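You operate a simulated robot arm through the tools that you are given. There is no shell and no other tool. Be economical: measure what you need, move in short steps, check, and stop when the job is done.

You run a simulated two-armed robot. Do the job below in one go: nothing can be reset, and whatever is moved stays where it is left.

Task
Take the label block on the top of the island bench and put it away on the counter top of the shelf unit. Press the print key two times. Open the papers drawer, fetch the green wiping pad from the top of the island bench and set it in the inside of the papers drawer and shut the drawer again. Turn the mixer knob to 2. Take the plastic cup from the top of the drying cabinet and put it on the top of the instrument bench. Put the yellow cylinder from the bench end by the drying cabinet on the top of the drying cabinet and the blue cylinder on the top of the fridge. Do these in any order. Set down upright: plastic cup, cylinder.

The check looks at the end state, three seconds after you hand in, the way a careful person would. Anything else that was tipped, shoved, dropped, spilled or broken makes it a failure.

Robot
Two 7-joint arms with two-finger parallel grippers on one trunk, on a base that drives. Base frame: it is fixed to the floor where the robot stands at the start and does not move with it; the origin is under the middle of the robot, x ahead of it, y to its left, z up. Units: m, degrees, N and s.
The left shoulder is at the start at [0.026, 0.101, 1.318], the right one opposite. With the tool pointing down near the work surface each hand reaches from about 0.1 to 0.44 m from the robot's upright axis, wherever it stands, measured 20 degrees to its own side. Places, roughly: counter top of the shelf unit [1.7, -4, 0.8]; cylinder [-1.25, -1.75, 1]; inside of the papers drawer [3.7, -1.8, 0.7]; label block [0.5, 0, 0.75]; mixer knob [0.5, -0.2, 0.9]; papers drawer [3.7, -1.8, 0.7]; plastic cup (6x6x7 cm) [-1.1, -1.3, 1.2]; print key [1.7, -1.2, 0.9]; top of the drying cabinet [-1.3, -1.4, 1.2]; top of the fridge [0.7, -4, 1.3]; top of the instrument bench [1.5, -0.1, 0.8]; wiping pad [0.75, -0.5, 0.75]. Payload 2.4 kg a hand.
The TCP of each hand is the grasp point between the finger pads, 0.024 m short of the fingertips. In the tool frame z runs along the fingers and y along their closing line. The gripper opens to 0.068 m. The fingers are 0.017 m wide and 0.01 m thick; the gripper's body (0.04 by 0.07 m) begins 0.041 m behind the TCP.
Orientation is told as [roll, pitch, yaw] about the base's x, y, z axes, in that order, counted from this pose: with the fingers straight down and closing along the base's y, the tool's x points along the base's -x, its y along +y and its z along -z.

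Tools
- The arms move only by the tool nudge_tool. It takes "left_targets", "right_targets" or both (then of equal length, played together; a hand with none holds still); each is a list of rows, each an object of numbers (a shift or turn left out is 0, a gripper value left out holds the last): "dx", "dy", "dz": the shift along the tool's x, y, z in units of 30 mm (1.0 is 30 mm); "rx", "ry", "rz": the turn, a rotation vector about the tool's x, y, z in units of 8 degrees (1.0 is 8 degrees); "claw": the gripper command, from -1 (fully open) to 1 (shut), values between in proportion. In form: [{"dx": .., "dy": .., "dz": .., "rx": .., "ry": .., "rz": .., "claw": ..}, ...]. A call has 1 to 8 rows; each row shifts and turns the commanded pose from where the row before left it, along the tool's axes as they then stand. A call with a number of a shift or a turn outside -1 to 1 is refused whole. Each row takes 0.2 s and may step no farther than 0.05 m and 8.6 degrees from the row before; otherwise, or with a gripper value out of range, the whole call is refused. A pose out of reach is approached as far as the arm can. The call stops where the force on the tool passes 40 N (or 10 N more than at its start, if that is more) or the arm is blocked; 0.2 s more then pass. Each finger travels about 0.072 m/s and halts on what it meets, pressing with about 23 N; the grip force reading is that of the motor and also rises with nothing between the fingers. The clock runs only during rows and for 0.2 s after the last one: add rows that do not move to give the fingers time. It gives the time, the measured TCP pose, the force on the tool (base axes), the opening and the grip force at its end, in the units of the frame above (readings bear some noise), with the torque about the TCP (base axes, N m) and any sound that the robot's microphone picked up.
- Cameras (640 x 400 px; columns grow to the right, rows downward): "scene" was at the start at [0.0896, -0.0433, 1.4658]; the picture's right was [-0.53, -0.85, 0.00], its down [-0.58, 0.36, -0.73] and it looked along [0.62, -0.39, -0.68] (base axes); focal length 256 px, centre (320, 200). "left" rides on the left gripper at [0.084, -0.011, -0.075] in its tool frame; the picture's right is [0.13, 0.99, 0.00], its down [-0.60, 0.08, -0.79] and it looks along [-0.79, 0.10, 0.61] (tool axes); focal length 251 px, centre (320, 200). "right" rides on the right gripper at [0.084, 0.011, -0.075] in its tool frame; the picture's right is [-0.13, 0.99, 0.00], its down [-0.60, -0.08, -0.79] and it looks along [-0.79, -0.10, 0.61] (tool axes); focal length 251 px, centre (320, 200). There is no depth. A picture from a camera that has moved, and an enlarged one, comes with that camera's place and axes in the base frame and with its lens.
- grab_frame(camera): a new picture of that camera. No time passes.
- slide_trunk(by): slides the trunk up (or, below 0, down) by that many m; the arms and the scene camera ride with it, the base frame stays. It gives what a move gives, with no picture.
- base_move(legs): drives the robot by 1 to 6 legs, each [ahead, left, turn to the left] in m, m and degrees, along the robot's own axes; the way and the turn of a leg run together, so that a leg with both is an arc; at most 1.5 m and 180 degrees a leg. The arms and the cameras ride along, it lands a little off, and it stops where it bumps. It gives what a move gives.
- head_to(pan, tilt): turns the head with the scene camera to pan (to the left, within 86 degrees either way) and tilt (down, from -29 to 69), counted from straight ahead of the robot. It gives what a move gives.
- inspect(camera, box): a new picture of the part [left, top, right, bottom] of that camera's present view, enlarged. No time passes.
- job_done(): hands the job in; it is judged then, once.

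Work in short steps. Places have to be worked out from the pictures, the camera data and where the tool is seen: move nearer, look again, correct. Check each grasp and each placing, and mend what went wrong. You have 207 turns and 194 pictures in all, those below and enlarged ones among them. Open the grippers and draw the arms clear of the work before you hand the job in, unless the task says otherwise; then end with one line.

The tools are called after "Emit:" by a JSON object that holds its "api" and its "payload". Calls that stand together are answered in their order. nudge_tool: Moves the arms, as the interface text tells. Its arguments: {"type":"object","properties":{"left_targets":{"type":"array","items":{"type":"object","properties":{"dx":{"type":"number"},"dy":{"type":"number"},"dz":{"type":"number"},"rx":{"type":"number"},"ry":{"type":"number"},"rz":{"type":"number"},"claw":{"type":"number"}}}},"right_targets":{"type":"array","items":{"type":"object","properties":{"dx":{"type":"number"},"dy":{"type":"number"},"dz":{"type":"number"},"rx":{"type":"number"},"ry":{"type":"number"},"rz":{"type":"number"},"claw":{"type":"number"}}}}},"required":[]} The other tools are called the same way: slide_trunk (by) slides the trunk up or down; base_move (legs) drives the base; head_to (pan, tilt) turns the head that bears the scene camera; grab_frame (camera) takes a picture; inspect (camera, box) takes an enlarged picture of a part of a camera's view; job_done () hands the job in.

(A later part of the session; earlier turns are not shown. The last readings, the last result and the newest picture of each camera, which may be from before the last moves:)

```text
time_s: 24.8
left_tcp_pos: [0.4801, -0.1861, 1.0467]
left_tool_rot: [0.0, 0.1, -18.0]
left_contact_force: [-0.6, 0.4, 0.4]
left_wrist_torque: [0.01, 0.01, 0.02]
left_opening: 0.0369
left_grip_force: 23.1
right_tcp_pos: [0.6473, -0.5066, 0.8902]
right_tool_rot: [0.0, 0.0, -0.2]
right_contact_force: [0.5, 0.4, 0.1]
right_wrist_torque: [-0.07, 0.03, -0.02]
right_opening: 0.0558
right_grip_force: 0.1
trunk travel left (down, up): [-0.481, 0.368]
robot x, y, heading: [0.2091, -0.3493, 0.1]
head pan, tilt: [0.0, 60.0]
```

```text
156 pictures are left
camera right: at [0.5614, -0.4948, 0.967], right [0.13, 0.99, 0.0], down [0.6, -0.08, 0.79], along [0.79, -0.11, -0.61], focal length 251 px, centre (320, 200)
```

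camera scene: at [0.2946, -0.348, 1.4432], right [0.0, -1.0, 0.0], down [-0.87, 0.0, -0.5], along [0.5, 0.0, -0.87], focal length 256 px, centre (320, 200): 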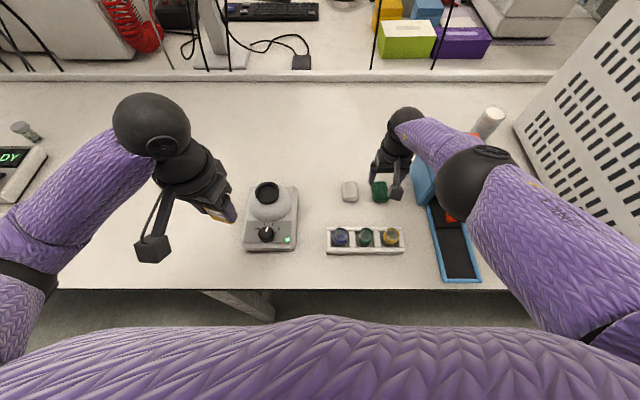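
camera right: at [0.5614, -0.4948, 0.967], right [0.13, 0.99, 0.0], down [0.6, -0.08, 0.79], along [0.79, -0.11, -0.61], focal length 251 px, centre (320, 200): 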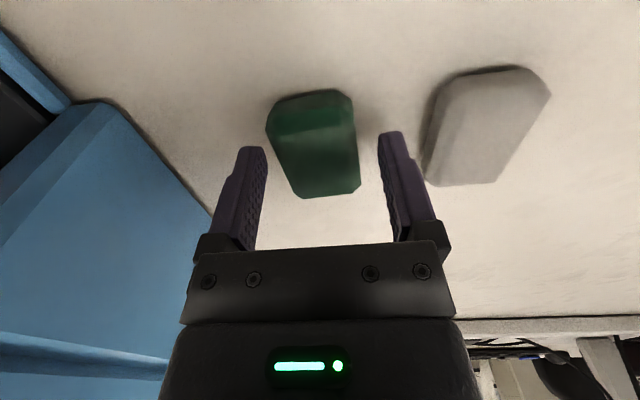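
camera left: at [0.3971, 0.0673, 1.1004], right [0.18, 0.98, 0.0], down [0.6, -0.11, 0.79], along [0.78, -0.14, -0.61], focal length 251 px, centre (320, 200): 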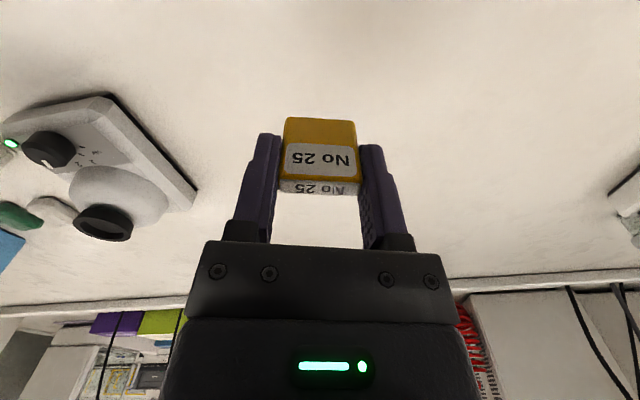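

Fingers straddle the pad. Small sideways centring, then close.

Emit:
{"api": "nudge_tool", "payload": {"right_targets": [{"dy": -0.1, "dz": -0.1}, {"claw": 1}, {"claw": 1}, {"claw": 1}]}}

Emit:
{"api": "grab_frame", "payload": {"camera": "right"}}

```text
time_s: 25.8
left_tcp_pos: [0.4794, -0.1867, 1.0462]
left_tool_rot: [0.0, 0.0, -18.0]
left_contact_force: [-0.3, 0.2, -0.4]
left_wrist_torque: [-0.01, -0.01, -0.01]
left_opening: 0.0373
left_grip_force: 23.3
right_tcp_pos: [0.6466, -0.5091, 0.8942]
right_tool_rot: [0.0, 0.0, -0.1]
right_contact_force: [-0.7, -0.6, 0.5]
right_wrist_torque: [-0.05, -0.03, 0.0]
right_opening: 0.0414
right_grip_force: 22.7
trunk travel left (down, up): [-0.481, 0.368]
robot x, y, heading: [0.2048, -0.3532, 0.3]
head pan, tilt: [0.0, 60.0]
```

```text
155 pictures are left
camera right: at [0.5615, -0.4977, 0.9699], right [0.13, 0.99, 0.0], down [0.6, -0.08, 0.79], along [0.79, -0.11, -0.61], focal length 251 px, centre (320, 200)
```

right: 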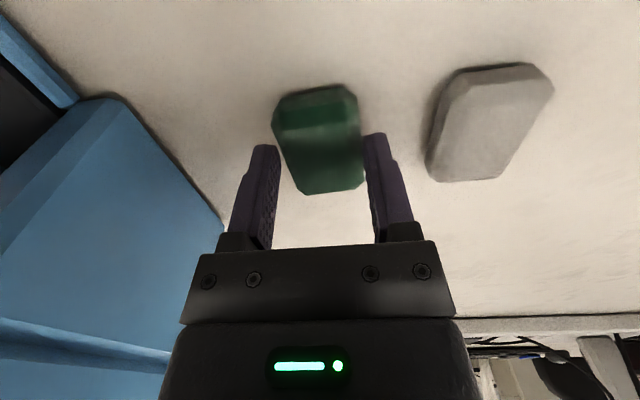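

Pad gripped (41 mm). Lift it straight up and check.

Emit:
{"api": "nudge_tool", "payload": {"right_targets": [{"dz": -0.5}, {"dz": -0.9}, {"dz": -0.9}, {"dz": -0.9}, {"dz": -0.9}, {"dz": -0.9}]}}

Emit:
{"api": "grab_frame", "payload": {"camera": "right"}}

Emit:
{"api": "grab_frame", "payload": {"camera": "scene"}}

```text
time_s: 27.2
left_tcp_pos: [0.4774, -0.1862, 1.0469]
left_tool_rot: [-0.1, 0.0, -17.9]
left_contact_force: [-1.0, 0.2, -0.3]
left_wrist_torque: [0.0, 0.0, -0.02]
left_opening: 0.037
left_grip_force: 23.5
right_tcp_pos: [0.6448, -0.5091, 1.0439]
right_tool_rot: [0.0, 0.0, -0.2]
right_contact_force: [0.8, 0.4, 0.6]
right_wrist_torque: [0.01, 0.0, -0.02]
right_opening: 0.0001
right_grip_force: 23.0
trunk travel left (down, up): [-0.481, 0.368]
robot x, y, heading: [0.2101, -0.35, 0.2]
head pan, tilt: [0.0, 60.0]
```

```text
154 pictures are left
camera right: at [0.5618, -0.4983, 1.1208], right [0.13, 0.99, 0.0], down [0.6, -0.08, 0.79], along [0.79, -0.11, -0.61], focal length 251 px, centre (320, 200)
```

right: 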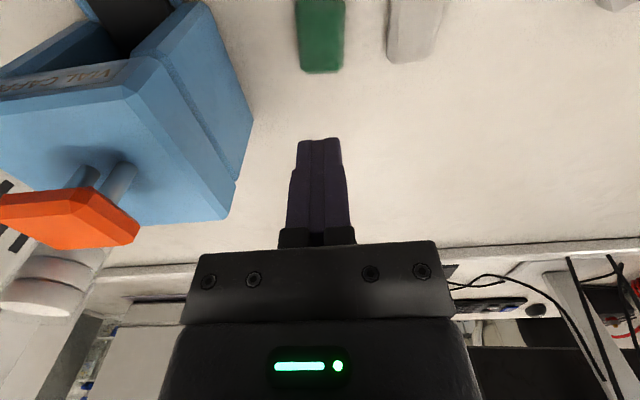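

```text
153 pictures are left
camera scene: at [0.2987, -0.3477, 1.393], right [0.0, -1.0, 0.0], down [-0.87, 0.0, -0.5], along [0.5, 0.0, -0.87], focal length 256 px, centre (320, 200)
```

scene: 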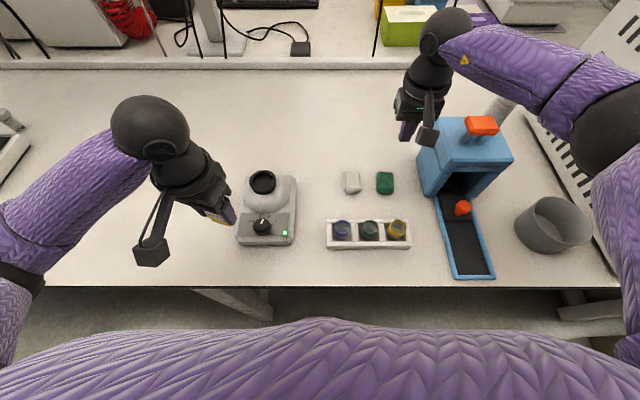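

It slipped: gripped too high on the bevel. I reopen, go back down and feel for the bench top.

Emit:
{"api": "nudge_tool", "payload": {"right_targets": [{"claw": -0.65}, {"claw": -0.65, "dz": 0.8}, {"dz": 0.9}, {"dz": 0.9}, {"dz": 0.9}, {"dz": 0.9}, {"dz": 0.5}]}}

Emit:
{"api": "grab_frame", "payload": {"camera": "right"}}

```text
time_s: 28.8
left_tcp_pos: [0.479, -0.1866, 1.0456]
left_tool_rot: [0.1, 0.0, -18.0]
left_contact_force: [0.0, 0.4, 0.0]
left_wrist_torque: [0.02, 0.0, -0.01]
left_opening: 0.0369
left_grip_force: 23.1
right_tcp_pos: [0.6458, -0.5084, 0.8955]
right_tool_rot: [0.0, 0.1, -0.2]
right_contact_force: [-0.7, 0.7, -0.3]
right_wrist_torque: [0.01, -0.02, 0.03]
right_opening: 0.0562
right_grip_force: 0.0
trunk travel left (down, up): [-0.481, 0.368]
robot x, y, heading: [0.2072, -0.3487, 0.2]
head pan, tilt: [0.0, 60.0]
```

```text
152 pictures are left
camera right: at [0.5612, -0.4974, 0.972], right [0.13, 0.99, 0.0], down [0.6, -0.08, 0.79], along [0.79, -0.1, -0.61], focal length 251 px, centre (320, 200)
```

right: 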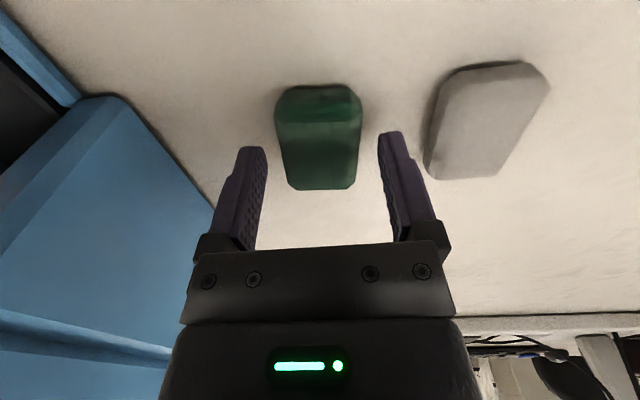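

Pad is centred and squared. Down in 3 mm steps.

Emit:
{"api": "nudge_tool", "payload": {"right_targets": [{"dz": 0.12}, {"dz": 0.12}, {"dz": 0.12}, {"dz": 0.12}]}}

Emit:
{"api": "grab_frame", "payload": {"camera": "right"}}

```text
time_s: 29.8
left_tcp_pos: [0.4793, -0.1873, 1.0453]
left_tool_rot: [0.1, 0.0, -17.8]
left_contact_force: [-0.5, -1.0, 0.1]
left_wrist_torque: [-0.02, -0.01, 0.03]
left_opening: 0.0366
left_grip_force: 22.7
right_tcp_pos: [0.6451, -0.5097, 0.8825]
right_tool_rot: [-0.1, 0.0, -0.1]
right_contact_force: [-0.9, -0.3, -0.1]
right_wrist_torque: [-0.02, -0.01, 0.06]
right_opening: 0.0561
right_grip_force: 0.1
trunk travel left (down, up): [-0.481, 0.368]
robot x, y, heading: [0.2086, -0.3506, 0.2]
head pan, tilt: [0.0, 60.0]
```

```text
151 pictures are left
camera right: at [0.5609, -0.4975, 0.9584], right [0.13, 0.99, 0.0], down [0.6, -0.08, 0.79], along [0.79, -0.1, -0.61], focal length 251 px, centre (320, 200)
```

right: 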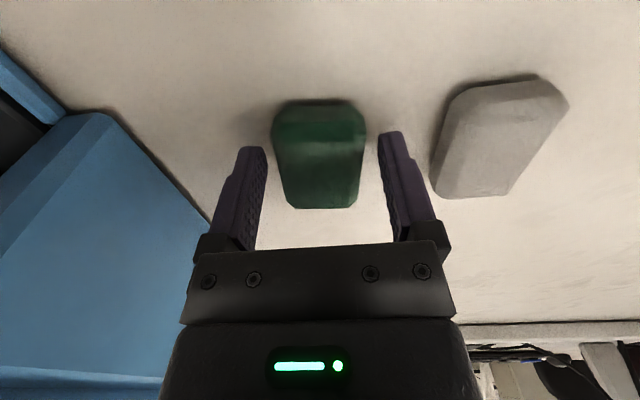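

Still no contact. Continue down until the bench is felt or 12 mm more.

Emit:
{"api": "nudge_tool", "payload": {"right_targets": [{"dz": 0.1}, {"dz": 0.1}, {"dz": 0.1}]}}

Emit:
{"api": "grab_frame", "payload": {"camera": "right"}}

```text
time_s: 30.6
left_tcp_pos: [0.4784, -0.1855, 1.0454]
left_tool_rot: [0.0, -0.1, -17.9]
left_contact_force: [-0.2, 0.5, 0.4]
left_wrist_torque: [-0.02, -0.02, 0.0]
left_opening: 0.0371
left_grip_force: 22.7
right_tcp_pos: [0.6439, -0.5087, 0.8803]
right_tool_rot: [0.0, 0.0, -0.3]
right_contact_force: [1.0, 0.2, -0.7]
right_wrist_torque: [0.03, -0.02, -0.03]
right_opening: 0.0558
right_grip_force: 0.0
right hand out of reach, approached as far as the arm can: row 1, 3
trunk travel left (down, up): [-0.481, 0.368]
robot x, y, heading: [0.2083, -0.35, -0.0]
head pan, tilt: [0.0, 60.0]
```

```text
150 pictures are left
camera right: at [0.5589, -0.4977, 0.9559], right [0.13, 0.99, 0.0], down [0.6, -0.08, 0.79], along [0.79, -0.11, -0.61], focal length 251 px, centre (320, 200)
```

right: 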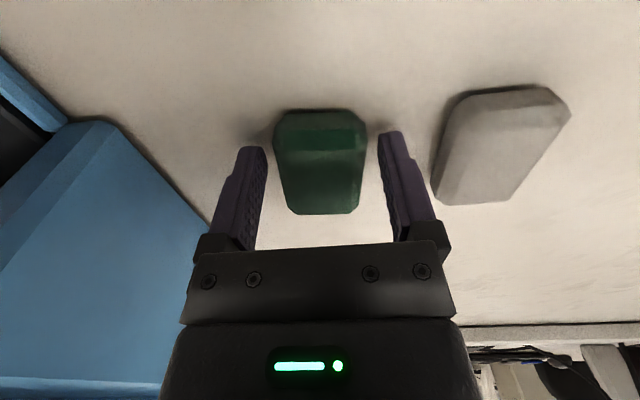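

Reach limit again; lower the trunk 6 mm and close.

Emit:
{"api": "slide_trunk", "payload": {"by": -0.006}}

Emit:
{"api": "nudge_tool", "payload": {"right_targets": [{"claw": 1}, {"claw": 1}, {"claw": 1}]}}

Emit:
{"api": "grab_frame", "payload": {"camera": "right"}}

```text
time_s: 31.2
left_tcp_pos: [0.479, -0.1859, 1.0403]
left_tool_rot: [0.0, 0.0, -17.9]
left_contact_force: [0.2, 0.4, -0.4]
left_wrist_torque: [0.02, 0.01, 0.03]
left_opening: 0.0368
left_grip_force: 23.0
right_tcp_pos: [0.643, -0.5076, 0.874]
right_tool_rot: [0.0, -0.1, -0.1]
right_contact_force: [-1.3, -0.4, 2.1]
right_wrist_torque: [0.03, 0.02, 0.01]
right_opening: 0.0559
right_grip_force: 0.1
trunk travel left (down, up): [-0.475, 0.374]
robot x, y, heading: [0.2069, -0.3509, -0.1]
head pan, tilt: [0.0, 60.0]
```

```text
time_s: 32.0
left_tcp_pos: [0.4789, -0.1855, 1.0393]
left_tool_rot: [0.1, 0.0, -18.0]
left_contact_force: [0.7, 0.8, 0.0]
left_wrist_torque: [0.02, -0.01, 0.02]
left_opening: 0.0369
left_grip_force: 22.9
right_tcp_pos: [0.644, -0.5079, 0.8737]
right_tool_rot: [-0.1, -0.1, -0.3]
right_contact_force: [0.0, 0.3, 1.3]
right_wrist_torque: [0.03, 0.03, 0.0]
right_opening: 0.0423
right_grip_force: 23.6
trunk travel left (down, up): [-0.475, 0.374]
robot x, y, heading: [0.2111, -0.3473, 0.0]
head pan, tilt: [0.0, 60.0]
```

```text
149 pictures are left
camera right: at [0.5588, -0.4975, 0.9501], right [0.13, 0.99, 0.0], down [0.6, -0.08, 0.79], along [0.79, -0.11, -0.61], focal length 251 px, centre (320, 200)
```

right: 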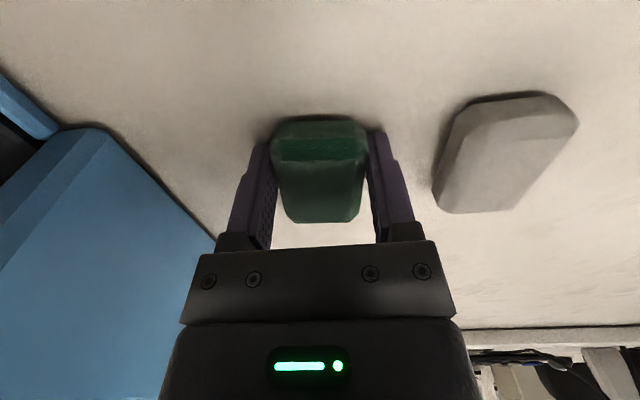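

Gripped at the body (42 mm). Lift slowly and check.

Emit:
{"api": "nudge_tool", "payload": {"right_targets": [{"dz": -0.2}, {"dz": -0.3}, {"dz": -0.4}, {"dz": -0.5}, {"dz": -0.6}, {"dz": -0.6}]}}

Emit:
{"api": "grab_frame", "payload": {"camera": "right"}}

```text
time_s: 33.4
left_tcp_pos: [0.4796, -0.1862, 1.0393]
left_tool_rot: [0.0, 0.0, -17.9]
left_contact_force: [-0.2, 0.6, -0.8]
left_wrist_torque: [-0.01, 0.02, 0.01]
left_opening: 0.0369
left_grip_force: 22.7
right_tcp_pos: [0.6434, -0.5089, 0.9523]
right_tool_rot: [0.0, 0.0, -0.2]
right_contact_force: [0.1, -0.1, -0.5]
right_wrist_torque: [-0.02, 0.0, 0.01]
right_opening: 0.0422
right_grip_force: 22.7
trunk travel left (down, up): [-0.475, 0.374]
robot x, y, heading: [0.2089, -0.3497, -0.2]
head pan, tilt: [0.0, 60.0]
```

```text
148 pictures are left
camera right: at [0.5588, -0.4973, 1.0282], right [0.13, 0.99, 0.0], down [0.6, -0.08, 0.79], along [0.79, -0.11, -0.61], focal length 251 px, centre (320, 200)
```

right: 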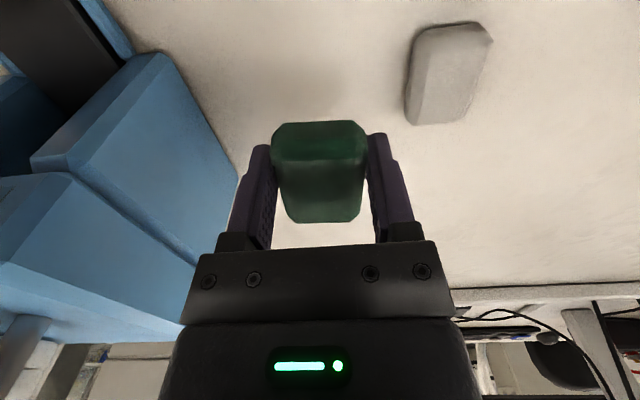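

Pad held. Raise both hands and draw the right one in, raise the trunk back, then look around for the drive.

Emit:
{"api": "nudge_tool", "payload": {"right_targets": [{"dz": -0.9}, {"dz": -0.9}, {"dz": -0.9, "dx": 0.9}, {"dz": -0.9, "dx": 0.9}, {"dz": -0.5, "dx": 0.9}, {"dx": 0.9}, {"dx": 0.9}, {"dx": 0.9}], "left_targets": [{"dz": -0.4}, {"dz": -0.4}, {"dz": -0.4}, {"dz": -0.4}, {"dz": -0.4}, {"dz": -0.4}, {"dz": -0.4}, {"dz": -0.4}]}}

Emit:
{"api": "base_move", "payload": {"legs": [[-0.4, 0, 0]]}}

Emit:
{"api": "head_to", "payload": {"pan": -86, "tilt": 30}}

Emit:
{"api": "grab_frame", "payload": {"camera": "scene"}}

Emit:
{"api": "grab_frame", "payload": {"camera": "right"}}

```text
time_s: 35.2
left_tcp_pos: [0.4787, -0.1859, 1.1352]
left_tool_rot: [-0.1, 0.0, -18.0]
left_contact_force: [-0.4, -0.2, 0.1]
left_wrist_torque: [0.01, -0.02, 0.04]
left_opening: 0.0367
left_grip_force: 22.7
right_tcp_pos: [0.4812, -0.5095, 1.0756]
right_tool_rot: [-0.1, 0.0, -0.2]
right_contact_force: [-0.2, 0.6, -0.2]
right_wrist_torque: [0.01, -0.01, 0.0]
right_opening: 0.0419
right_grip_force: 22.8
trunk travel left (down, up): [-0.475, 0.374]
robot x, y, heading: [0.2107, -0.3452, 0.0]
head pan, tilt: [0.0, 60.0]
```

```text
time_s: 37.7
left_tcp_pos: [0.0758, -0.187, 1.1343]
left_tool_rot: [0.0, 0.0, -18.0]
left_contact_force: [-0.1, -0.6, 0.4]
left_wrist_torque: [-0.02, -0.02, -0.02]
left_opening: 0.0371
left_grip_force: 22.6
right_tcp_pos: [0.0784, -0.5107, 1.0748]
right_tool_rot: [0.0, 0.1, -0.2]
right_contact_force: [-0.6, 0.4, 0.5]
right_wrist_torque: [0.01, -0.02, 0.02]
right_opening: 0.0413
right_grip_force: 22.6
trunk travel left (down, up): [-0.475, 0.374]
robot x, y, heading: [-0.1931, -0.3505, -0.1]
head pan, tilt: [0.0, 60.0]
```

```text
time_s: 39.3
left_tcp_pos: [0.0757, -0.1872, 1.1359]
left_tool_rot: [-0.1, 0.0, -17.9]
left_contact_force: [0.6, 0.8, 0.0]
left_wrist_torque: [0.0, 0.0, -0.01]
left_opening: 0.0368
left_grip_force: 23.2
right_tcp_pos: [0.0787, -0.5099, 1.0741]
right_tool_rot: [0.0, -0.1, -0.2]
right_contact_force: [-0.3, -0.4, -0.4]
right_wrist_torque: [-0.03, -0.02, 0.03]
right_opening: 0.0413
right_grip_force: 23.5
trunk travel left (down, up): [-0.475, 0.374]
robot x, y, heading: [-0.196, -0.3487, 0.5]
head pan, tilt: [-85.9, 30.0]
```

```text
147 pictures are left
camera scene: at [-0.1639, -0.4387, 1.429], right [-1.0, -0.07, 0.0], down [-0.04, 0.5, -0.87], along [0.06, -0.86, -0.5], focal length 256 px, centre (320, 200)
```

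scene: 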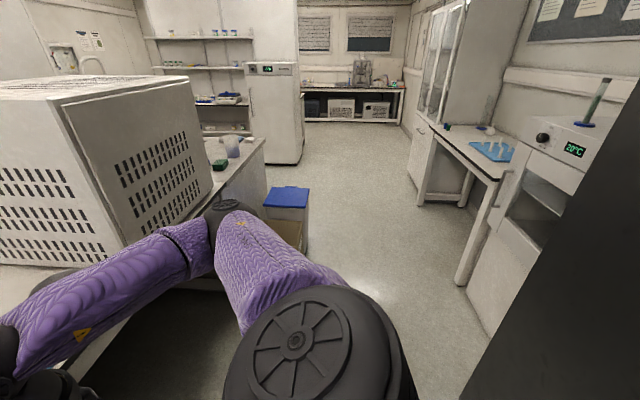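

```text
146 pictures are left
camera right: at [-0.0065, -0.4985, 1.151], right [0.13, 0.99, 0.0], down [0.6, -0.08, 0.79], along [0.79, -0.11, -0.61], focal length 251 px, centre (320, 200)
```

right: 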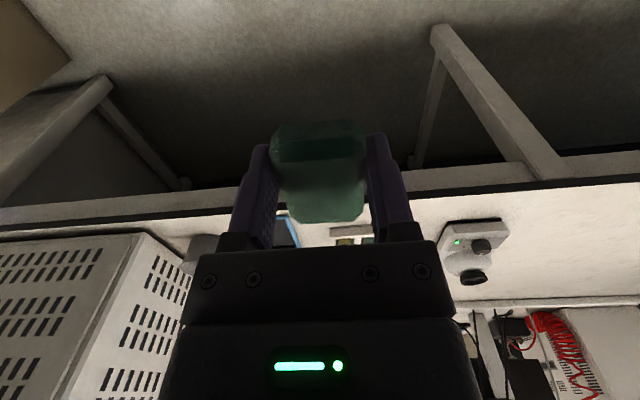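

Bin with blue lid stands at about (0.05..0.3,-2), a tall dark cabinet corner at about (-0.69,-0.97). I turn right 90° and drive down the aisle near x=-0.3.

Emit:
{"api": "base_move", "payload": {"legs": [[0, 0, -90], [0.6, -0.1, 0], [0.7, 0, 0]]}}

Emit:
{"api": "head_to", "payload": {"pan": 20, "tilt": 25}}

Emit:
{"api": "grab_frame", "payload": {"camera": "scene"}}

Emit:
{"api": "head_to", "payload": {"pan": -50, "tilt": 25}}

Emit:
{"api": "grab_frame", "payload": {"camera": "scene"}}

```text
time_s: 50.0
left_tcp_pos: [-0.1141, -1.9183, 1.1356]
left_tool_rot: [0.0, 0.0, -107.3]
left_contact_force: [1.3, 0.5, -0.8]
left_wrist_torque: [-0.05, 0.0, -0.04]
left_opening: 0.0367
left_grip_force: 22.8
right_tcp_pos: [-0.4371, -1.9247, 1.0754]
right_tool_rot: [0.0, -0.1, -89.5]
right_contact_force: [-0.1, -0.4, -1.1]
right_wrist_torque: [0.02, -0.02, 0.03]
right_opening: 0.0408
right_grip_force: 22.9
trunk travel left (down, up): [-0.475, 0.374]
robot x, y, heading: [-0.2819, -1.6556, -89.5]
head pan, tilt: [-85.9, 30.0]
```

```text
time_s: 51.8
left_tcp_pos: [-0.114, -1.9181, 1.1357]
left_tool_rot: [0.0, -0.1, -107.4]
left_contact_force: [0.1, -0.5, -0.3]
left_wrist_torque: [-0.02, 0.04, -0.01]
left_opening: 0.0368
left_grip_force: 22.8
right_tcp_pos: [-0.4369, -1.9252, 1.0755]
right_tool_rot: [0.0, 0.0, -89.6]
right_contact_force: [-0.2, 0.4, -0.5]
right_wrist_torque: [0.0, -0.04, 0.02]
right_opening: 0.0411
right_grip_force: 22.6
trunk travel left (down, up): [-0.475, 0.374]
robot x, y, heading: [-0.2815, -1.649, -89.2]
head pan, tilt: [20.0, 25.0]
```

```text
145 pictures are left
camera scene: at [-0.2459, -1.7585, 1.437], right [-0.94, -0.35, 0.0], down [-0.15, 0.4, -0.91], along [0.32, -0.85, -0.42], focal length 256 px, centre (320, 200)
```

scene: 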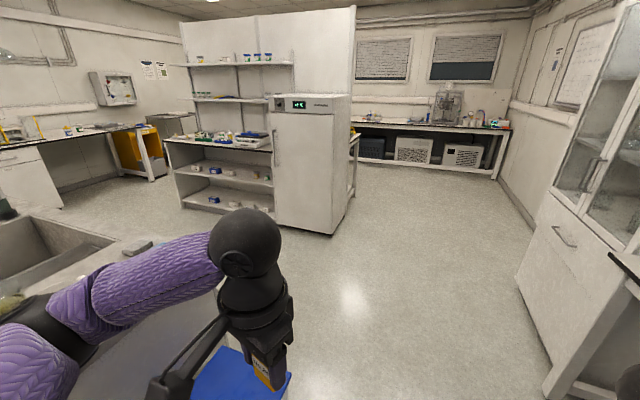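

```text
time_s: 53.2
left_tcp_pos: [-0.1152, -1.918, 1.1353]
left_tool_rot: [0.0, 0.0, -107.3]
left_contact_force: [0.1, -0.2, -0.8]
left_wrist_torque: [0.02, -0.01, -0.03]
left_opening: 0.0368
left_grip_force: 23.8
right_tcp_pos: [-0.4369, -1.9243, 1.0745]
right_tool_rot: [0.0, 0.1, -89.6]
right_contact_force: [-0.8, -0.2, -0.4]
right_wrist_torque: [-0.03, -0.01, 0.04]
right_opening: 0.0413
right_grip_force: 23.2
trunk travel left (down, up): [-0.475, 0.374]
robot x, y, heading: [-0.2823, -1.6524, -89.3]
head pan, tilt: [-50.0, 25.0]
```

```text
144 pictures are left
camera scene: at [-0.3482, -1.7324, 1.437], right [-0.65, 0.76, 0.0], down [0.32, 0.28, -0.91], along [-0.69, -0.59, -0.42], focal length 256 px, centre (320, 200)
```

scene: 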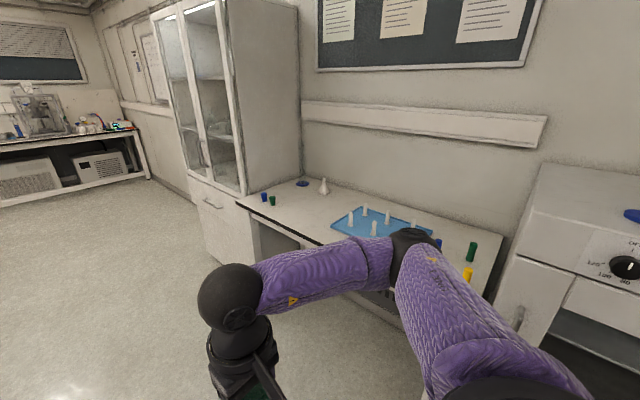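

Path is clear: fridge front ≈ y −3.89, x 0.39–1.08; shelf counter to its left. Island ends at about y −2.4. I drive ahead 1.3 m, strafe left 1.4 m, then look at the counter.

Emit:
{"api": "base_move", "payload": {"legs": [[1.3, 0, 0], [0, 1.4, 0], [0, 0.35, 0]]}}

Emit:
{"api": "head_to", "payload": {"pan": 0, "tilt": 35}}

Emit:
{"api": "grab_frame", "payload": {"camera": "scene"}}

```text
time_s: 68.2
left_tcp_pos: [1.6507, -3.1779, 1.1353]
left_tool_rot: [0.0, 0.0, -106.5]
left_contact_force: [-1.3, 0.0, 0.3]
left_wrist_torque: [-0.02, 0.02, -0.01]
left_opening: 0.0371
left_grip_force: 23.4
right_tcp_pos: [1.3275, -3.1906, 1.0756]
right_tool_rot: [-0.1, -0.1, -88.7]
right_contact_force: [0.2, 1.2, 0.6]
right_wrist_torque: [0.03, 0.01, 0.0]
right_opening: 0.0411
right_grip_force: 22.5
trunk travel left (down, up): [-0.475, 0.374]
robot x, y, heading: [1.4811, -2.9139, -88.2]
head pan, tilt: [-50.0, 25.0]
```

```text
time_s: 69.3
left_tcp_pos: [1.6492, -3.1784, 1.1345]
left_tool_rot: [0.0, 0.1, -106.4]
left_contact_force: [-0.4, 0.1, 0.0]
left_wrist_torque: [0.02, -0.01, -0.03]
left_opening: 0.037
left_grip_force: 23.3
right_tcp_pos: [1.327, -3.1901, 1.0753]
right_tool_rot: [0.1, -0.1, -88.7]
right_contact_force: [-0.3, 0.6, 0.2]
right_wrist_torque: [-0.01, 0.02, -0.01]
right_opening: 0.0411
right_grip_force: 22.3
trunk travel left (down, up): [-0.475, 0.374]
robot x, y, heading: [1.4824, -2.9148, -88.4]
head pan, tilt: [0.0, 35.0]
```

```text
143 pictures are left
camera scene: at [1.4846, -3.0233, 1.4213], right [-1.0, -0.03, 0.0], down [-0.02, 0.57, -0.82], along [0.02, -0.82, -0.57], focal length 256 px, centre (320, 200)
```

scene: 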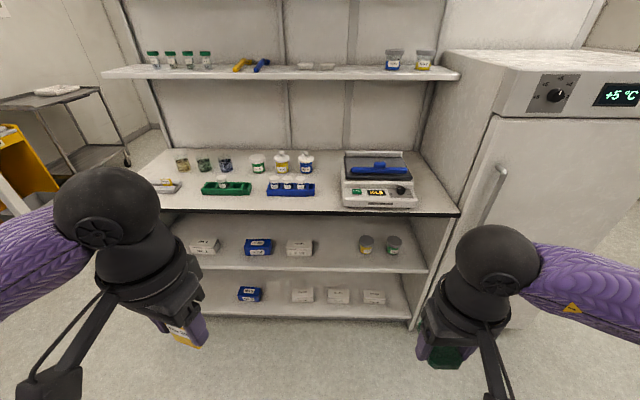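

Emit:
{"api": "inspect", "payload": {"camera": "scene", "box": [140, 130, 460, 230]}}

```text
2.00 times, centred on (300, 180) of scene
camera zoom: at [1.4846, -3.0233, 1.4213], right [-1.0, -0.03, 0.0], down [-0.02, 0.57, -0.82], along [0.02, -0.82, -0.57], focal length 511 px, centre (360, 240)
```

zoom: 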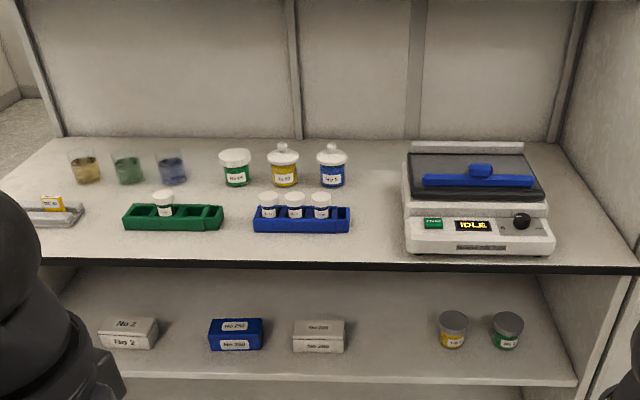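

Free spot on the counter between the blue rack and the shaker, ≈ (1.473,-3.86). I drive up so that the left hand comes near it.

Emit:
{"api": "base_move", "payload": {"legs": [[0, -0.165, -1.6], [0.53, 0, 0]]}}

Emit:
{"api": "head_to", "payload": {"pan": 0, "tilt": 55}}

Emit:
{"api": "grab_frame", "payload": {"camera": "scene"}}

Emit:
{"api": "grab_frame", "payload": {"camera": "left"}}

```text
time_s: 73.4
left_tcp_pos: [1.4773, -3.7157, 1.1362]
left_tool_rot: [0.0, 0.0, -108.1]
left_contact_force: [-0.2, 0.5, -0.7]
left_wrist_torque: [0.03, -0.01, -0.01]
left_opening: 0.0371
left_grip_force: 22.9
right_tcp_pos: [1.1535, -3.7176, 1.0753]
right_tool_rot: [0.1, 0.0, -90.5]
right_contact_force: [-0.5, 0.4, 0.5]
right_wrist_torque: [0.0, 0.01, -0.01]
right_opening: 0.0408
right_grip_force: 23.4
trunk travel left (down, up): [-0.475, 0.374]
robot x, y, heading: [1.3142, -3.4422, -90.3]
head pan, tilt: [0.0, 35.0]
```

```text
time_s: 74.3
left_tcp_pos: [1.4772, -3.7149, 1.1365]
left_tool_rot: [0.1, 0.1, -108.2]
left_contact_force: [-1.1, 0.0, -0.4]
left_wrist_torque: [0.02, -0.01, 0.0]
left_opening: 0.0372
left_grip_force: 22.8
right_tcp_pos: [1.1538, -3.7168, 1.0756]
right_tool_rot: [0.0, 0.0, -90.5]
right_contact_force: [0.0, 0.2, -0.3]
right_wrist_torque: [0.04, 0.01, 0.03]
right_opening: 0.0408
right_grip_force: 22.3
trunk travel left (down, up): [-0.475, 0.374]
robot x, y, heading: [1.3152, -3.4447, -90.2]
head pan, tilt: [0.0, 55.0]
```

```text
141 pictures are left
camera scene: at [1.3168, -3.539, 1.3931], right [-1.0, 0.0, 0.0], down [0.0, 0.82, -0.57], along [0.0, -0.57, -0.82], focal length 256 px, centre (320, 200)
```

scene: 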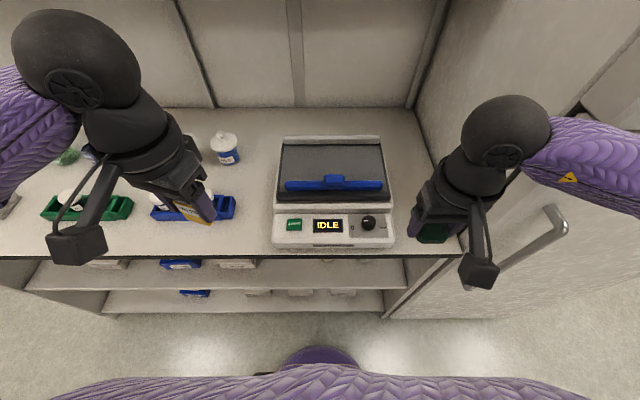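

```text
140 pictures are left
camera left: at [1.4938, -3.6327, 1.2109], right [0.98, -0.19, 0.0], down [-0.11, -0.6, 0.79], along [-0.15, -0.78, -0.61], focal length 251 px, centre (320, 200)
```

left: 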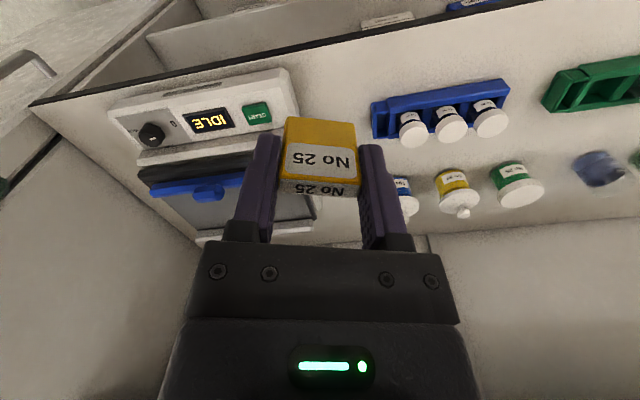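

Counter top ≈ 0.85. I'll set the block at ≈ (1.49,-3.805), in front of the rack's end. Square the hand and go down to 0.985.

Emit:
{"api": "nudge_tool", "payload": {"left_targets": [{"rz": -0.75}, {"rz": -0.75}, {"rz": -0.75}, {"dx": -0.6, "dy": 0.09, "dz": 1}, {"dx": -0.6, "dy": 0.09, "dz": 1}, {"dx": -0.6, "dy": 0.09, "dz": 1}, {"dx": -0.6, "dy": 0.09, "dz": 1}, {"dx": -0.6, "dy": 0.09, "dz": 1}]}}

Emit:
{"api": "grab_frame", "payload": {"camera": "scene"}}

Emit:
{"api": "grab_frame", "payload": {"camera": "left"}}

```text
time_s: 76.1
left_tcp_pos: [1.4905, -3.8063, 0.9858]
left_tool_rot: [0.0, 0.0, -90.1]
left_contact_force: [0.8, 0.0, -1.4]
left_wrist_torque: [0.03, 0.04, -0.04]
left_opening: 0.037
left_grip_force: 23.0
right_tcp_pos: [1.154, -3.717, 1.074]
right_tool_rot: [0.0, 0.0, -90.5]
right_contact_force: [0.2, 0.6, -0.5]
right_wrist_torque: [0.0, -0.01, 0.0]
right_opening: 0.0409
right_grip_force: 22.9
trunk travel left (down, up): [-0.475, 0.374]
robot x, y, heading: [1.3166, -3.4412, -90.1]
head pan, tilt: [0.0, 55.0]
```

```text
139 pictures are left
camera scene: at [1.3168, -3.5392, 1.393], right [-1.0, 0.0, 0.0], down [0.0, 0.82, -0.57], along [0.0, -0.57, -0.82], focal length 256 px, centre (320, 200)
```

scene: 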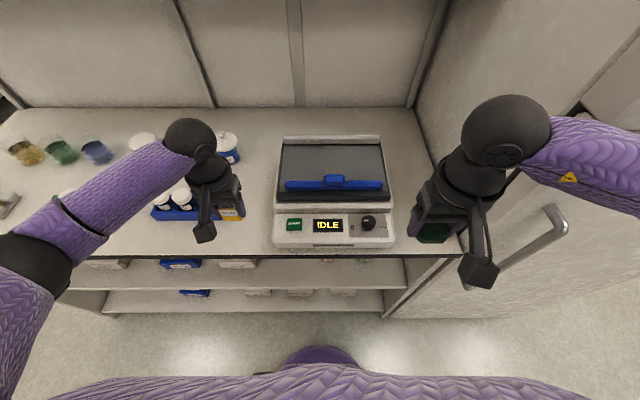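

```text
138 pictures are left
camera left: at [1.4808, -3.7223, 1.0604], right [0.99, 0.12, 0.0], down [0.08, -0.6, 0.79], along [0.1, -0.79, -0.61], focal length 251 px, centre (320, 200)
```

left: 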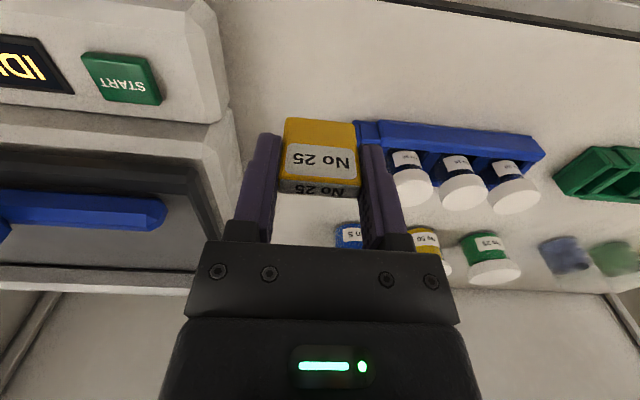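

The landing point is clear of rack and shaker. Lower to ~0.90, then slow steps until contact.

Emit:
{"api": "nudge_tool", "payload": {"left_targets": [{"dz": 0.9}, {"dz": 0.9}, {"dz": 0.8}, {"dz": 0.15}, {"dz": 0.1}]}}

Emit:
{"api": "grab_frame", "payload": {"camera": "left"}}

Emit:
{"api": "grab_frame", "payload": {"camera": "scene"}}

```text
time_s: 77.3
left_tcp_pos: [1.4915, -3.806, 0.8997]
left_tool_rot: [-0.1, -0.1, -90.1]
left_contact_force: [0.6, -0.3, 0.0]
left_wrist_torque: [0.02, 0.0, 0.01]
left_opening: 0.0368
left_grip_force: 22.7
right_tcp_pos: [1.1541, -3.7156, 1.0741]
right_tool_rot: [-0.1, -0.1, -90.7]
right_contact_force: [0.5, 0.3, -1.2]
right_wrist_torque: [-0.01, -0.02, 0.0]
right_opening: 0.0409
right_grip_force: 23.2
trunk travel left (down, up): [-0.475, 0.374]
robot x, y, heading: [1.319, -3.4415, -90.2]
head pan, tilt: [0.0, 55.0]
```

```text
137 pictures are left
camera left: at [1.4806, -3.7222, 0.9753], right [0.99, 0.13, 0.0], down [0.08, -0.6, 0.79], along [0.1, -0.79, -0.61], focal length 251 px, centre (320, 200)
```

left: 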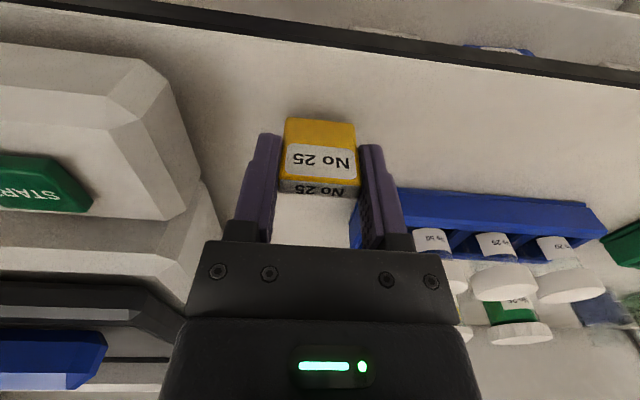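

```text
136 pictures are left
camera scene: at [1.3168, -3.539, 1.393], right [-1.0, 0.0, 0.0], down [0.0, 0.82, -0.57], along [0.0, -0.57, -0.82], focal length 256 px, centre (320, 200)
```

scene: 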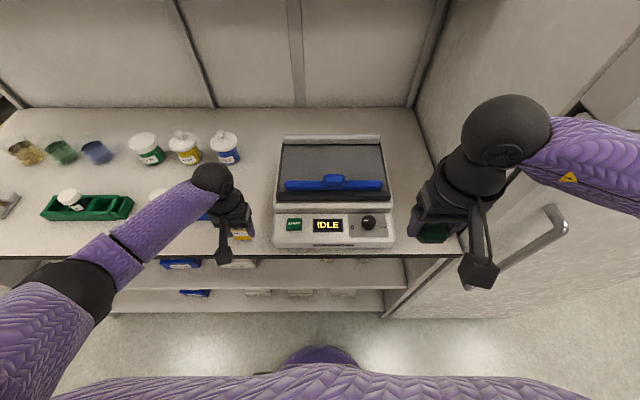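

No contact yet; continue in ~2.5 mm steps.

Emit:
{"api": "nudge_tool", "payload": {"left_targets": [{"dz": 0.08}, {"dz": 0.08}, {"dz": 0.08}, {"dz": 0.08}]}}

```text
time_s: 78.3
left_tcp_pos: [1.4897, -3.8065, 0.8923]
left_tool_rot: [0.0, -0.1, -90.2]
left_contact_force: [1.4, 1.5, 14.3]
left_wrist_torque: [0.03, -0.01, 0.03]
left_opening: 0.0368
left_grip_force: 22.5
right_tcp_pos: [1.1532, -3.7158, 1.0756]
right_tool_rot: [0.0, 0.0, -90.5]
right_contact_force: [-0.3, 0.0, 0.5]
right_wrist_torque: [0.01, 0.0, 0.0]
right_opening: 0.0411
right_grip_force: 23.3
trunk travel left (down, up): [-0.475, 0.374]
robot x, y, heading: [1.3184, -3.4402, -90.0]
head pan, tilt: [0.0, 55.0]
```

Contact (14 N): block stands on the counter. Ease 1.5 mm, open partly, then rise.

Emit:
{"api": "nudge_tool", "payload": {"left_targets": [{"dz": -0.05}, {"claw": -0.5}, {"claw": -0.5}, {"dz": -0.6}, {"dz": -0.9}, {"dz": -0.9}, {"dz": -0.9}]}}

Emit:
{"api": "grab_frame", "payload": {"camera": "left"}}

```text
time_s: 79.9
left_tcp_pos: [1.491, -3.806, 0.9913]
left_tool_rot: [0.0, 0.1, -90.2]
left_contact_force: [-0.1, -0.1, -0.7]
left_wrist_torque: [-0.01, -0.01, -0.01]
left_opening: 0.0509
left_grip_force: 0.1
right_tcp_pos: [1.1539, -3.7176, 1.0758]
right_tool_rot: [0.0, 0.0, -90.7]
right_contact_force: [0.0, 0.5, -0.2]
right_wrist_torque: [0.04, 0.0, -0.01]
right_opening: 0.0409
right_grip_force: 22.7
trunk travel left (down, up): [-0.475, 0.374]
robot x, y, heading: [1.3133, -3.4478, -90.1]
head pan, tilt: [0.0, 55.0]
```

```text
135 pictures are left
camera left: at [1.4815, -3.7222, 1.0665], right [0.99, 0.13, 0.0], down [0.08, -0.6, 0.79], along [0.1, -0.79, -0.61], focal length 251 px, centre (320, 200)
```

left: 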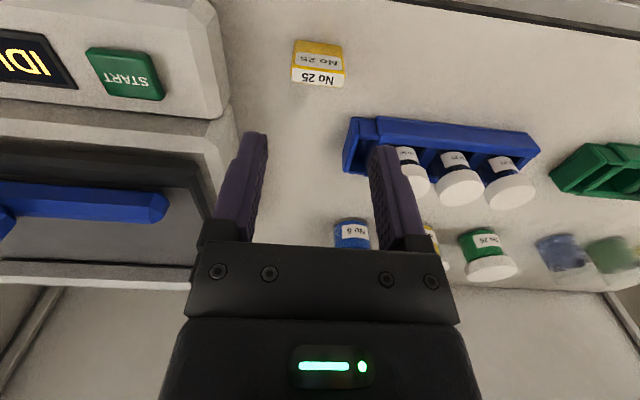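

Label block is standing on the counter. Lift the left hand, back off, turn left to face the drawer side and look.

Emit:
{"api": "nudge_tool", "payload": {"left_targets": [{"dz": -0.9, "claw": -1}, {"dz": -0.9}, {"dz": -0.9, "dx": 0.8}, {"dz": -0.9, "dx": 0.8}, {"dx": 0.8}]}}

Emit:
{"api": "base_move", "payload": {"legs": [[-0.5, 0, 0], [0, 0, 90]]}}

Emit:
{"api": "head_to", "payload": {"pan": 15, "tilt": 22}}

Emit:
{"api": "grab_frame", "payload": {"camera": "scene"}}

Emit:
{"api": "head_to", "payload": {"pan": 75, "tilt": 25}}

Emit:
{"api": "grab_frame", "payload": {"camera": "scene"}}

```text
time_s: 81.1
left_tcp_pos: [1.4909, -3.7333, 1.0982]
left_tool_rot: [0.0, 0.1, -90.2]
left_contact_force: [0.0, 0.2, 0.3]
left_wrist_torque: [0.02, 0.04, 0.0]
left_opening: 0.068
left_grip_force: 0.2
right_tcp_pos: [1.1531, -3.7165, 1.0747]
right_tool_rot: [0.0, 0.0, -90.6]
right_contact_force: [0.5, 0.0, 0.0]
right_wrist_torque: [-0.02, 0.0, 0.01]
right_opening: 0.0411
right_grip_force: 23.1
trunk travel left (down, up): [-0.475, 0.374]
robot x, y, heading: [1.3151, -3.4455, -90.2]
head pan, tilt: [0.0, 55.0]
```

```text
time_s: 87.8
left_tcp_pos: [1.6029, -2.7665, 1.0979]
left_tool_rot: [0.0, 0.1, 0.6]
left_contact_force: [-0.1, 0.4, -0.1]
left_wrist_torque: [0.01, 0.0, 0.02]
left_opening: 0.0682
left_grip_force: 0.0
right_tcp_pos: [1.5912, -3.1034, 1.0758]
right_tool_rot: [0.0, -0.1, 0.2]
right_contact_force: [-0.1, 0.0, 0.4]
right_wrist_torque: [0.0, -0.01, 0.02]
right_opening: 0.0411
right_grip_force: 23.1
trunk travel left (down, up): [-0.475, 0.374]
robot x, y, heading: [1.3158, -2.9477, 0.3]
head pan, tilt: [0.0, 55.0]
```

```text
time_s: 88.8
left_tcp_pos: [1.6037, -2.7665, 1.0992]
left_tool_rot: [-0.1, 0.0, 0.5]
left_contact_force: [-0.3, 0.6, 0.9]
left_wrist_torque: [0.01, 0.0, 0.02]
left_opening: 0.068
left_grip_force: 0.1
right_tcp_pos: [1.5918, -3.1043, 1.0749]
right_tool_rot: [0.0, 0.1, 0.2]
right_contact_force: [-0.5, -0.2, -0.7]
right_wrist_torque: [-0.02, -0.02, 0.01]
right_opening: 0.041
right_grip_force: 22.9
trunk travel left (down, up): [-0.475, 0.374]
robot x, y, heading: [1.3193, -2.9428, 0.3]
head pan, tilt: [15.0, 22.0]
```

```text
134 pictures are left
camera scene: at [1.4306, -2.9196, 1.4418], right [0.27, -0.96, 0.0], down [-0.36, -0.1, -0.93], along [0.89, 0.25, -0.38], focal length 256 px, centre (320, 200)
```

scene: 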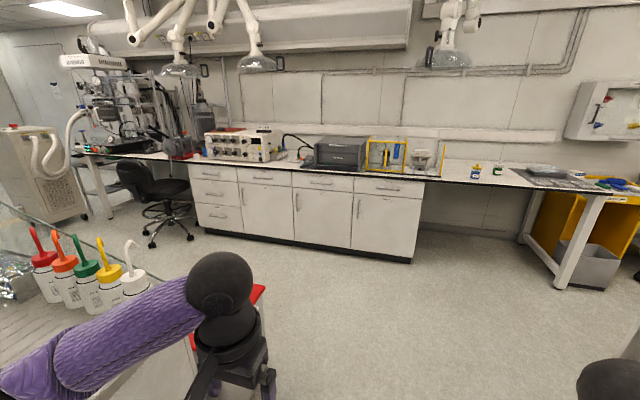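

```text
time_s: 90.1
left_tcp_pos: [1.6037, -2.7659, 1.0989]
left_tool_rot: [0.0, 0.0, 0.4]
left_contact_force: [0.1, 0.7, 0.7]
left_wrist_torque: [-0.04, -0.03, 0.0]
left_opening: 0.0679
left_grip_force: 0.1
right_tcp_pos: [1.5907, -3.1034, 1.0753]
right_tool_rot: [0.0, 0.0, 0.2]
right_contact_force: [0.0, -0.3, -0.6]
right_wrist_torque: [-0.01, 0.0, 0.0]
right_opening: 0.041
right_grip_force: 23.0
trunk travel left (down, up): [-0.475, 0.374]
robot x, y, heading: [1.3213, -2.9443, 0.7]
head pan, tilt: [75.0, 25.0]
```

```text
133 pictures are left
camera scene: at [1.3642, -2.8552, 1.437], right [0.97, -0.25, 0.0], down [-0.11, -0.41, -0.91], along [0.23, 0.88, -0.42], focal length 256 px, centre (320, 200)
```

scene: 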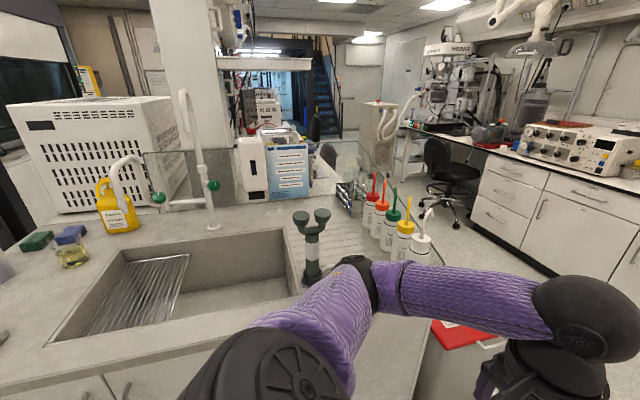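

Papers drawer should be the one at about (267,175) in the first view. Zooming there to read labels.

Emit:
{"api": "head_to", "payload": {"pan": 15, "tilt": 22}}

Emit:
{"api": "inspect", "payload": {"camera": "scene", "box": [180, 130, 440, 270]}}

Emit:
{"api": "head_to", "payload": {"pan": 35, "tilt": 50}}

Emit:
{"api": "grab_frame", "payload": {"camera": "scene"}}

```text
time_s: 91.4
left_tcp_pos: [1.6044, -2.7659, 1.0994]
left_tool_rot: [0.0, 0.1, 0.4]
left_contact_force: [0.2, 0.2, 0.3]
left_wrist_torque: [-0.01, 0.03, 0.01]
left_opening: 0.0681
left_grip_force: 0.0
right_tcp_pos: [1.5908, -3.1039, 1.0745]
right_tool_rot: [0.0, 0.0, 0.3]
right_contact_force: [0.4, -0.8, -0.1]
right_wrist_torque: [0.0, 0.0, 0.02]
right_opening: 0.0408
right_grip_force: 22.8
trunk travel left (down, up): [-0.475, 0.374]
robot x, y, heading: [1.3204, -2.9456, 0.8]
head pan, tilt: [15.0, 22.0]
```

```text
2.46 times, centred on (310, 200) of scene
camera zoom: at [1.4305, -2.9195, 1.4418], right [0.27, -0.96, 0.0], down [-0.36, -0.1, -0.93], along [0.89, 0.25, -0.37], focal length 629 px, centre (345, 200)
```

zoom: 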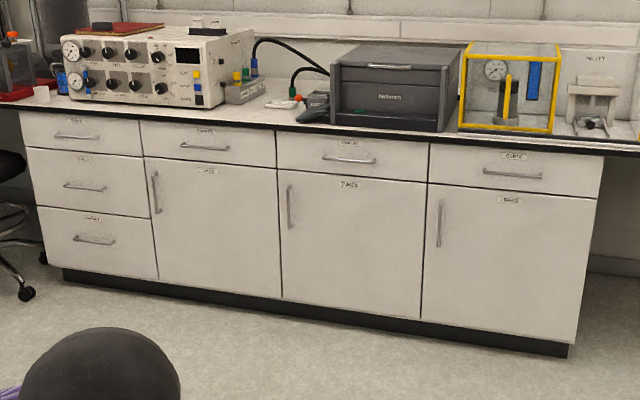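

```text
time_s: 92.4
left_tcp_pos: [1.6047, -2.7682, 1.0989]
left_tool_rot: [0.0, -0.1, 0.5]
left_contact_force: [-0.3, -0.7, 0.0]
left_wrist_torque: [0.03, 0.01, -0.03]
left_opening: 0.0679
left_grip_force: 0.0
right_tcp_pos: [1.5914, -3.103, 1.0741]
right_tool_rot: [0.0, 0.1, 0.2]
right_contact_force: [-0.3, 0.1, 0.6]
right_wrist_torque: [0.01, 0.0, 0.05]
right_opening: 0.0412
right_grip_force: 22.7
trunk travel left (down, up): [-0.475, 0.374]
robot x, y, heading: [1.3146, -2.9429, 0.6]
head pan, tilt: [35.0, 50.0]
```

```text
131 pictures are left
camera scene: at [1.4038, -2.8997, 1.3996], right [0.58, -0.81, 0.0], down [-0.62, -0.44, -0.64], along [0.52, 0.37, -0.77], focal length 256 px, centre (320, 200)
```

scene: 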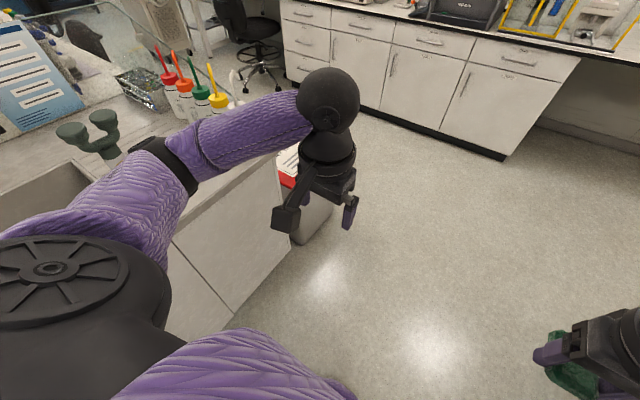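

The floor ahead is clear (red bin by the island end near (1.9,-2.35)). Drive ahead 1.3 m, then left 0.95 m, and read the drawer labels.

Emit:
{"api": "base_move", "payload": {"legs": [[1.3, -0.02, -0.6], [0, 0.95, 0]]}}

Emit:
{"api": "head_to", "payload": {"pan": 0, "tilt": 35}}

Emit:
{"api": "grab_frame", "payload": {"camera": "scene"}}

Emit:
{"api": "inspect", "payload": {"camera": "scene", "box": [180, 150, 480, 310]}}

```text
time_s: 103.5
left_tcp_pos: [2.8933, -1.8213, 1.0985]
left_tool_rot: [0.0, 0.0, 0.7]
left_contact_force: [0.4, -0.1, -0.3]
left_wrist_torque: [0.02, 0.0, -0.02]
left_opening: 0.068
left_grip_force: 0.1
right_tcp_pos: [2.8819, -2.1574, 1.0744]
right_tool_rot: [0.0, 0.0, 0.4]
right_contact_force: [-0.9, 0.2, -0.2]
right_wrist_torque: [-0.02, 0.0, 0.02]
right_opening: 0.041
right_grip_force: 22.8
trunk travel left (down, up): [-0.475, 0.374]
robot x, y, heading: [2.6058, -1.9983, 0.9]
head pan, tilt: [35.0, 50.0]
```

```text
time_s: 104.5
left_tcp_pos: [2.8946, -1.821, 1.0992]
left_tool_rot: [0.1, 0.1, 0.7]
left_contact_force: [-0.5, 0.2, 0.2]
left_wrist_torque: [-0.01, -0.02, -0.01]
left_opening: 0.0676
left_grip_force: 0.2
right_tcp_pos: [2.8815, -2.1583, 1.0756]
right_tool_rot: [0.0, 0.0, 0.3]
right_contact_force: [0.2, 1.0, -0.3]
right_wrist_torque: [-0.02, 0.03, 0.0]
right_opening: 0.0412
right_grip_force: 22.8
trunk travel left (down, up): [-0.475, 0.374]
robot x, y, heading: [2.6057, -2.0002, 0.7]
head pan, tilt: [0.0, 35.0]
```

```text
130 pictures are left
camera scene: at [2.72, -1.9984, 1.4212], right [0.01, -1.0, 0.0], down [-0.57, -0.01, -0.82], along [0.82, 0.01, -0.57], focal length 256 px, centre (320, 200)
```

scene: 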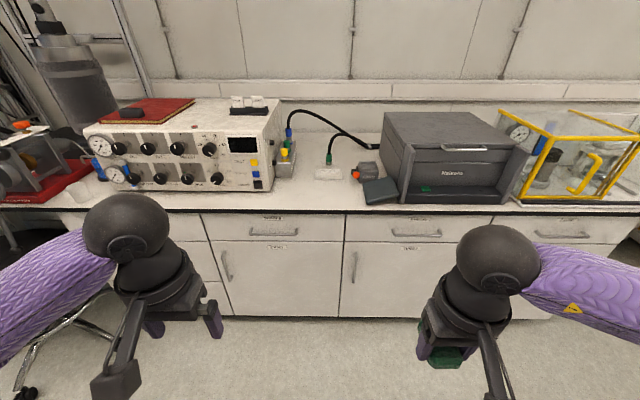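

```text
2.13 times, centred on (330, 230) of scene
camera zoom: at [2.72, -1.9984, 1.4212], right [0.01, -1.0, 0.0], down [-0.57, -0.01, -0.82], along [0.82, 0.01, -0.57], focal length 545 px, centre (299, 136)
```

zoom: 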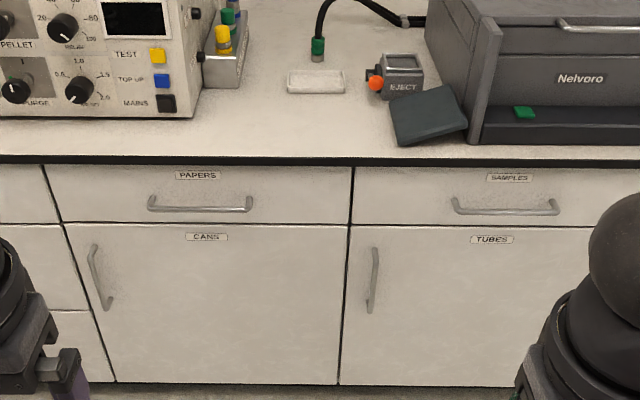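

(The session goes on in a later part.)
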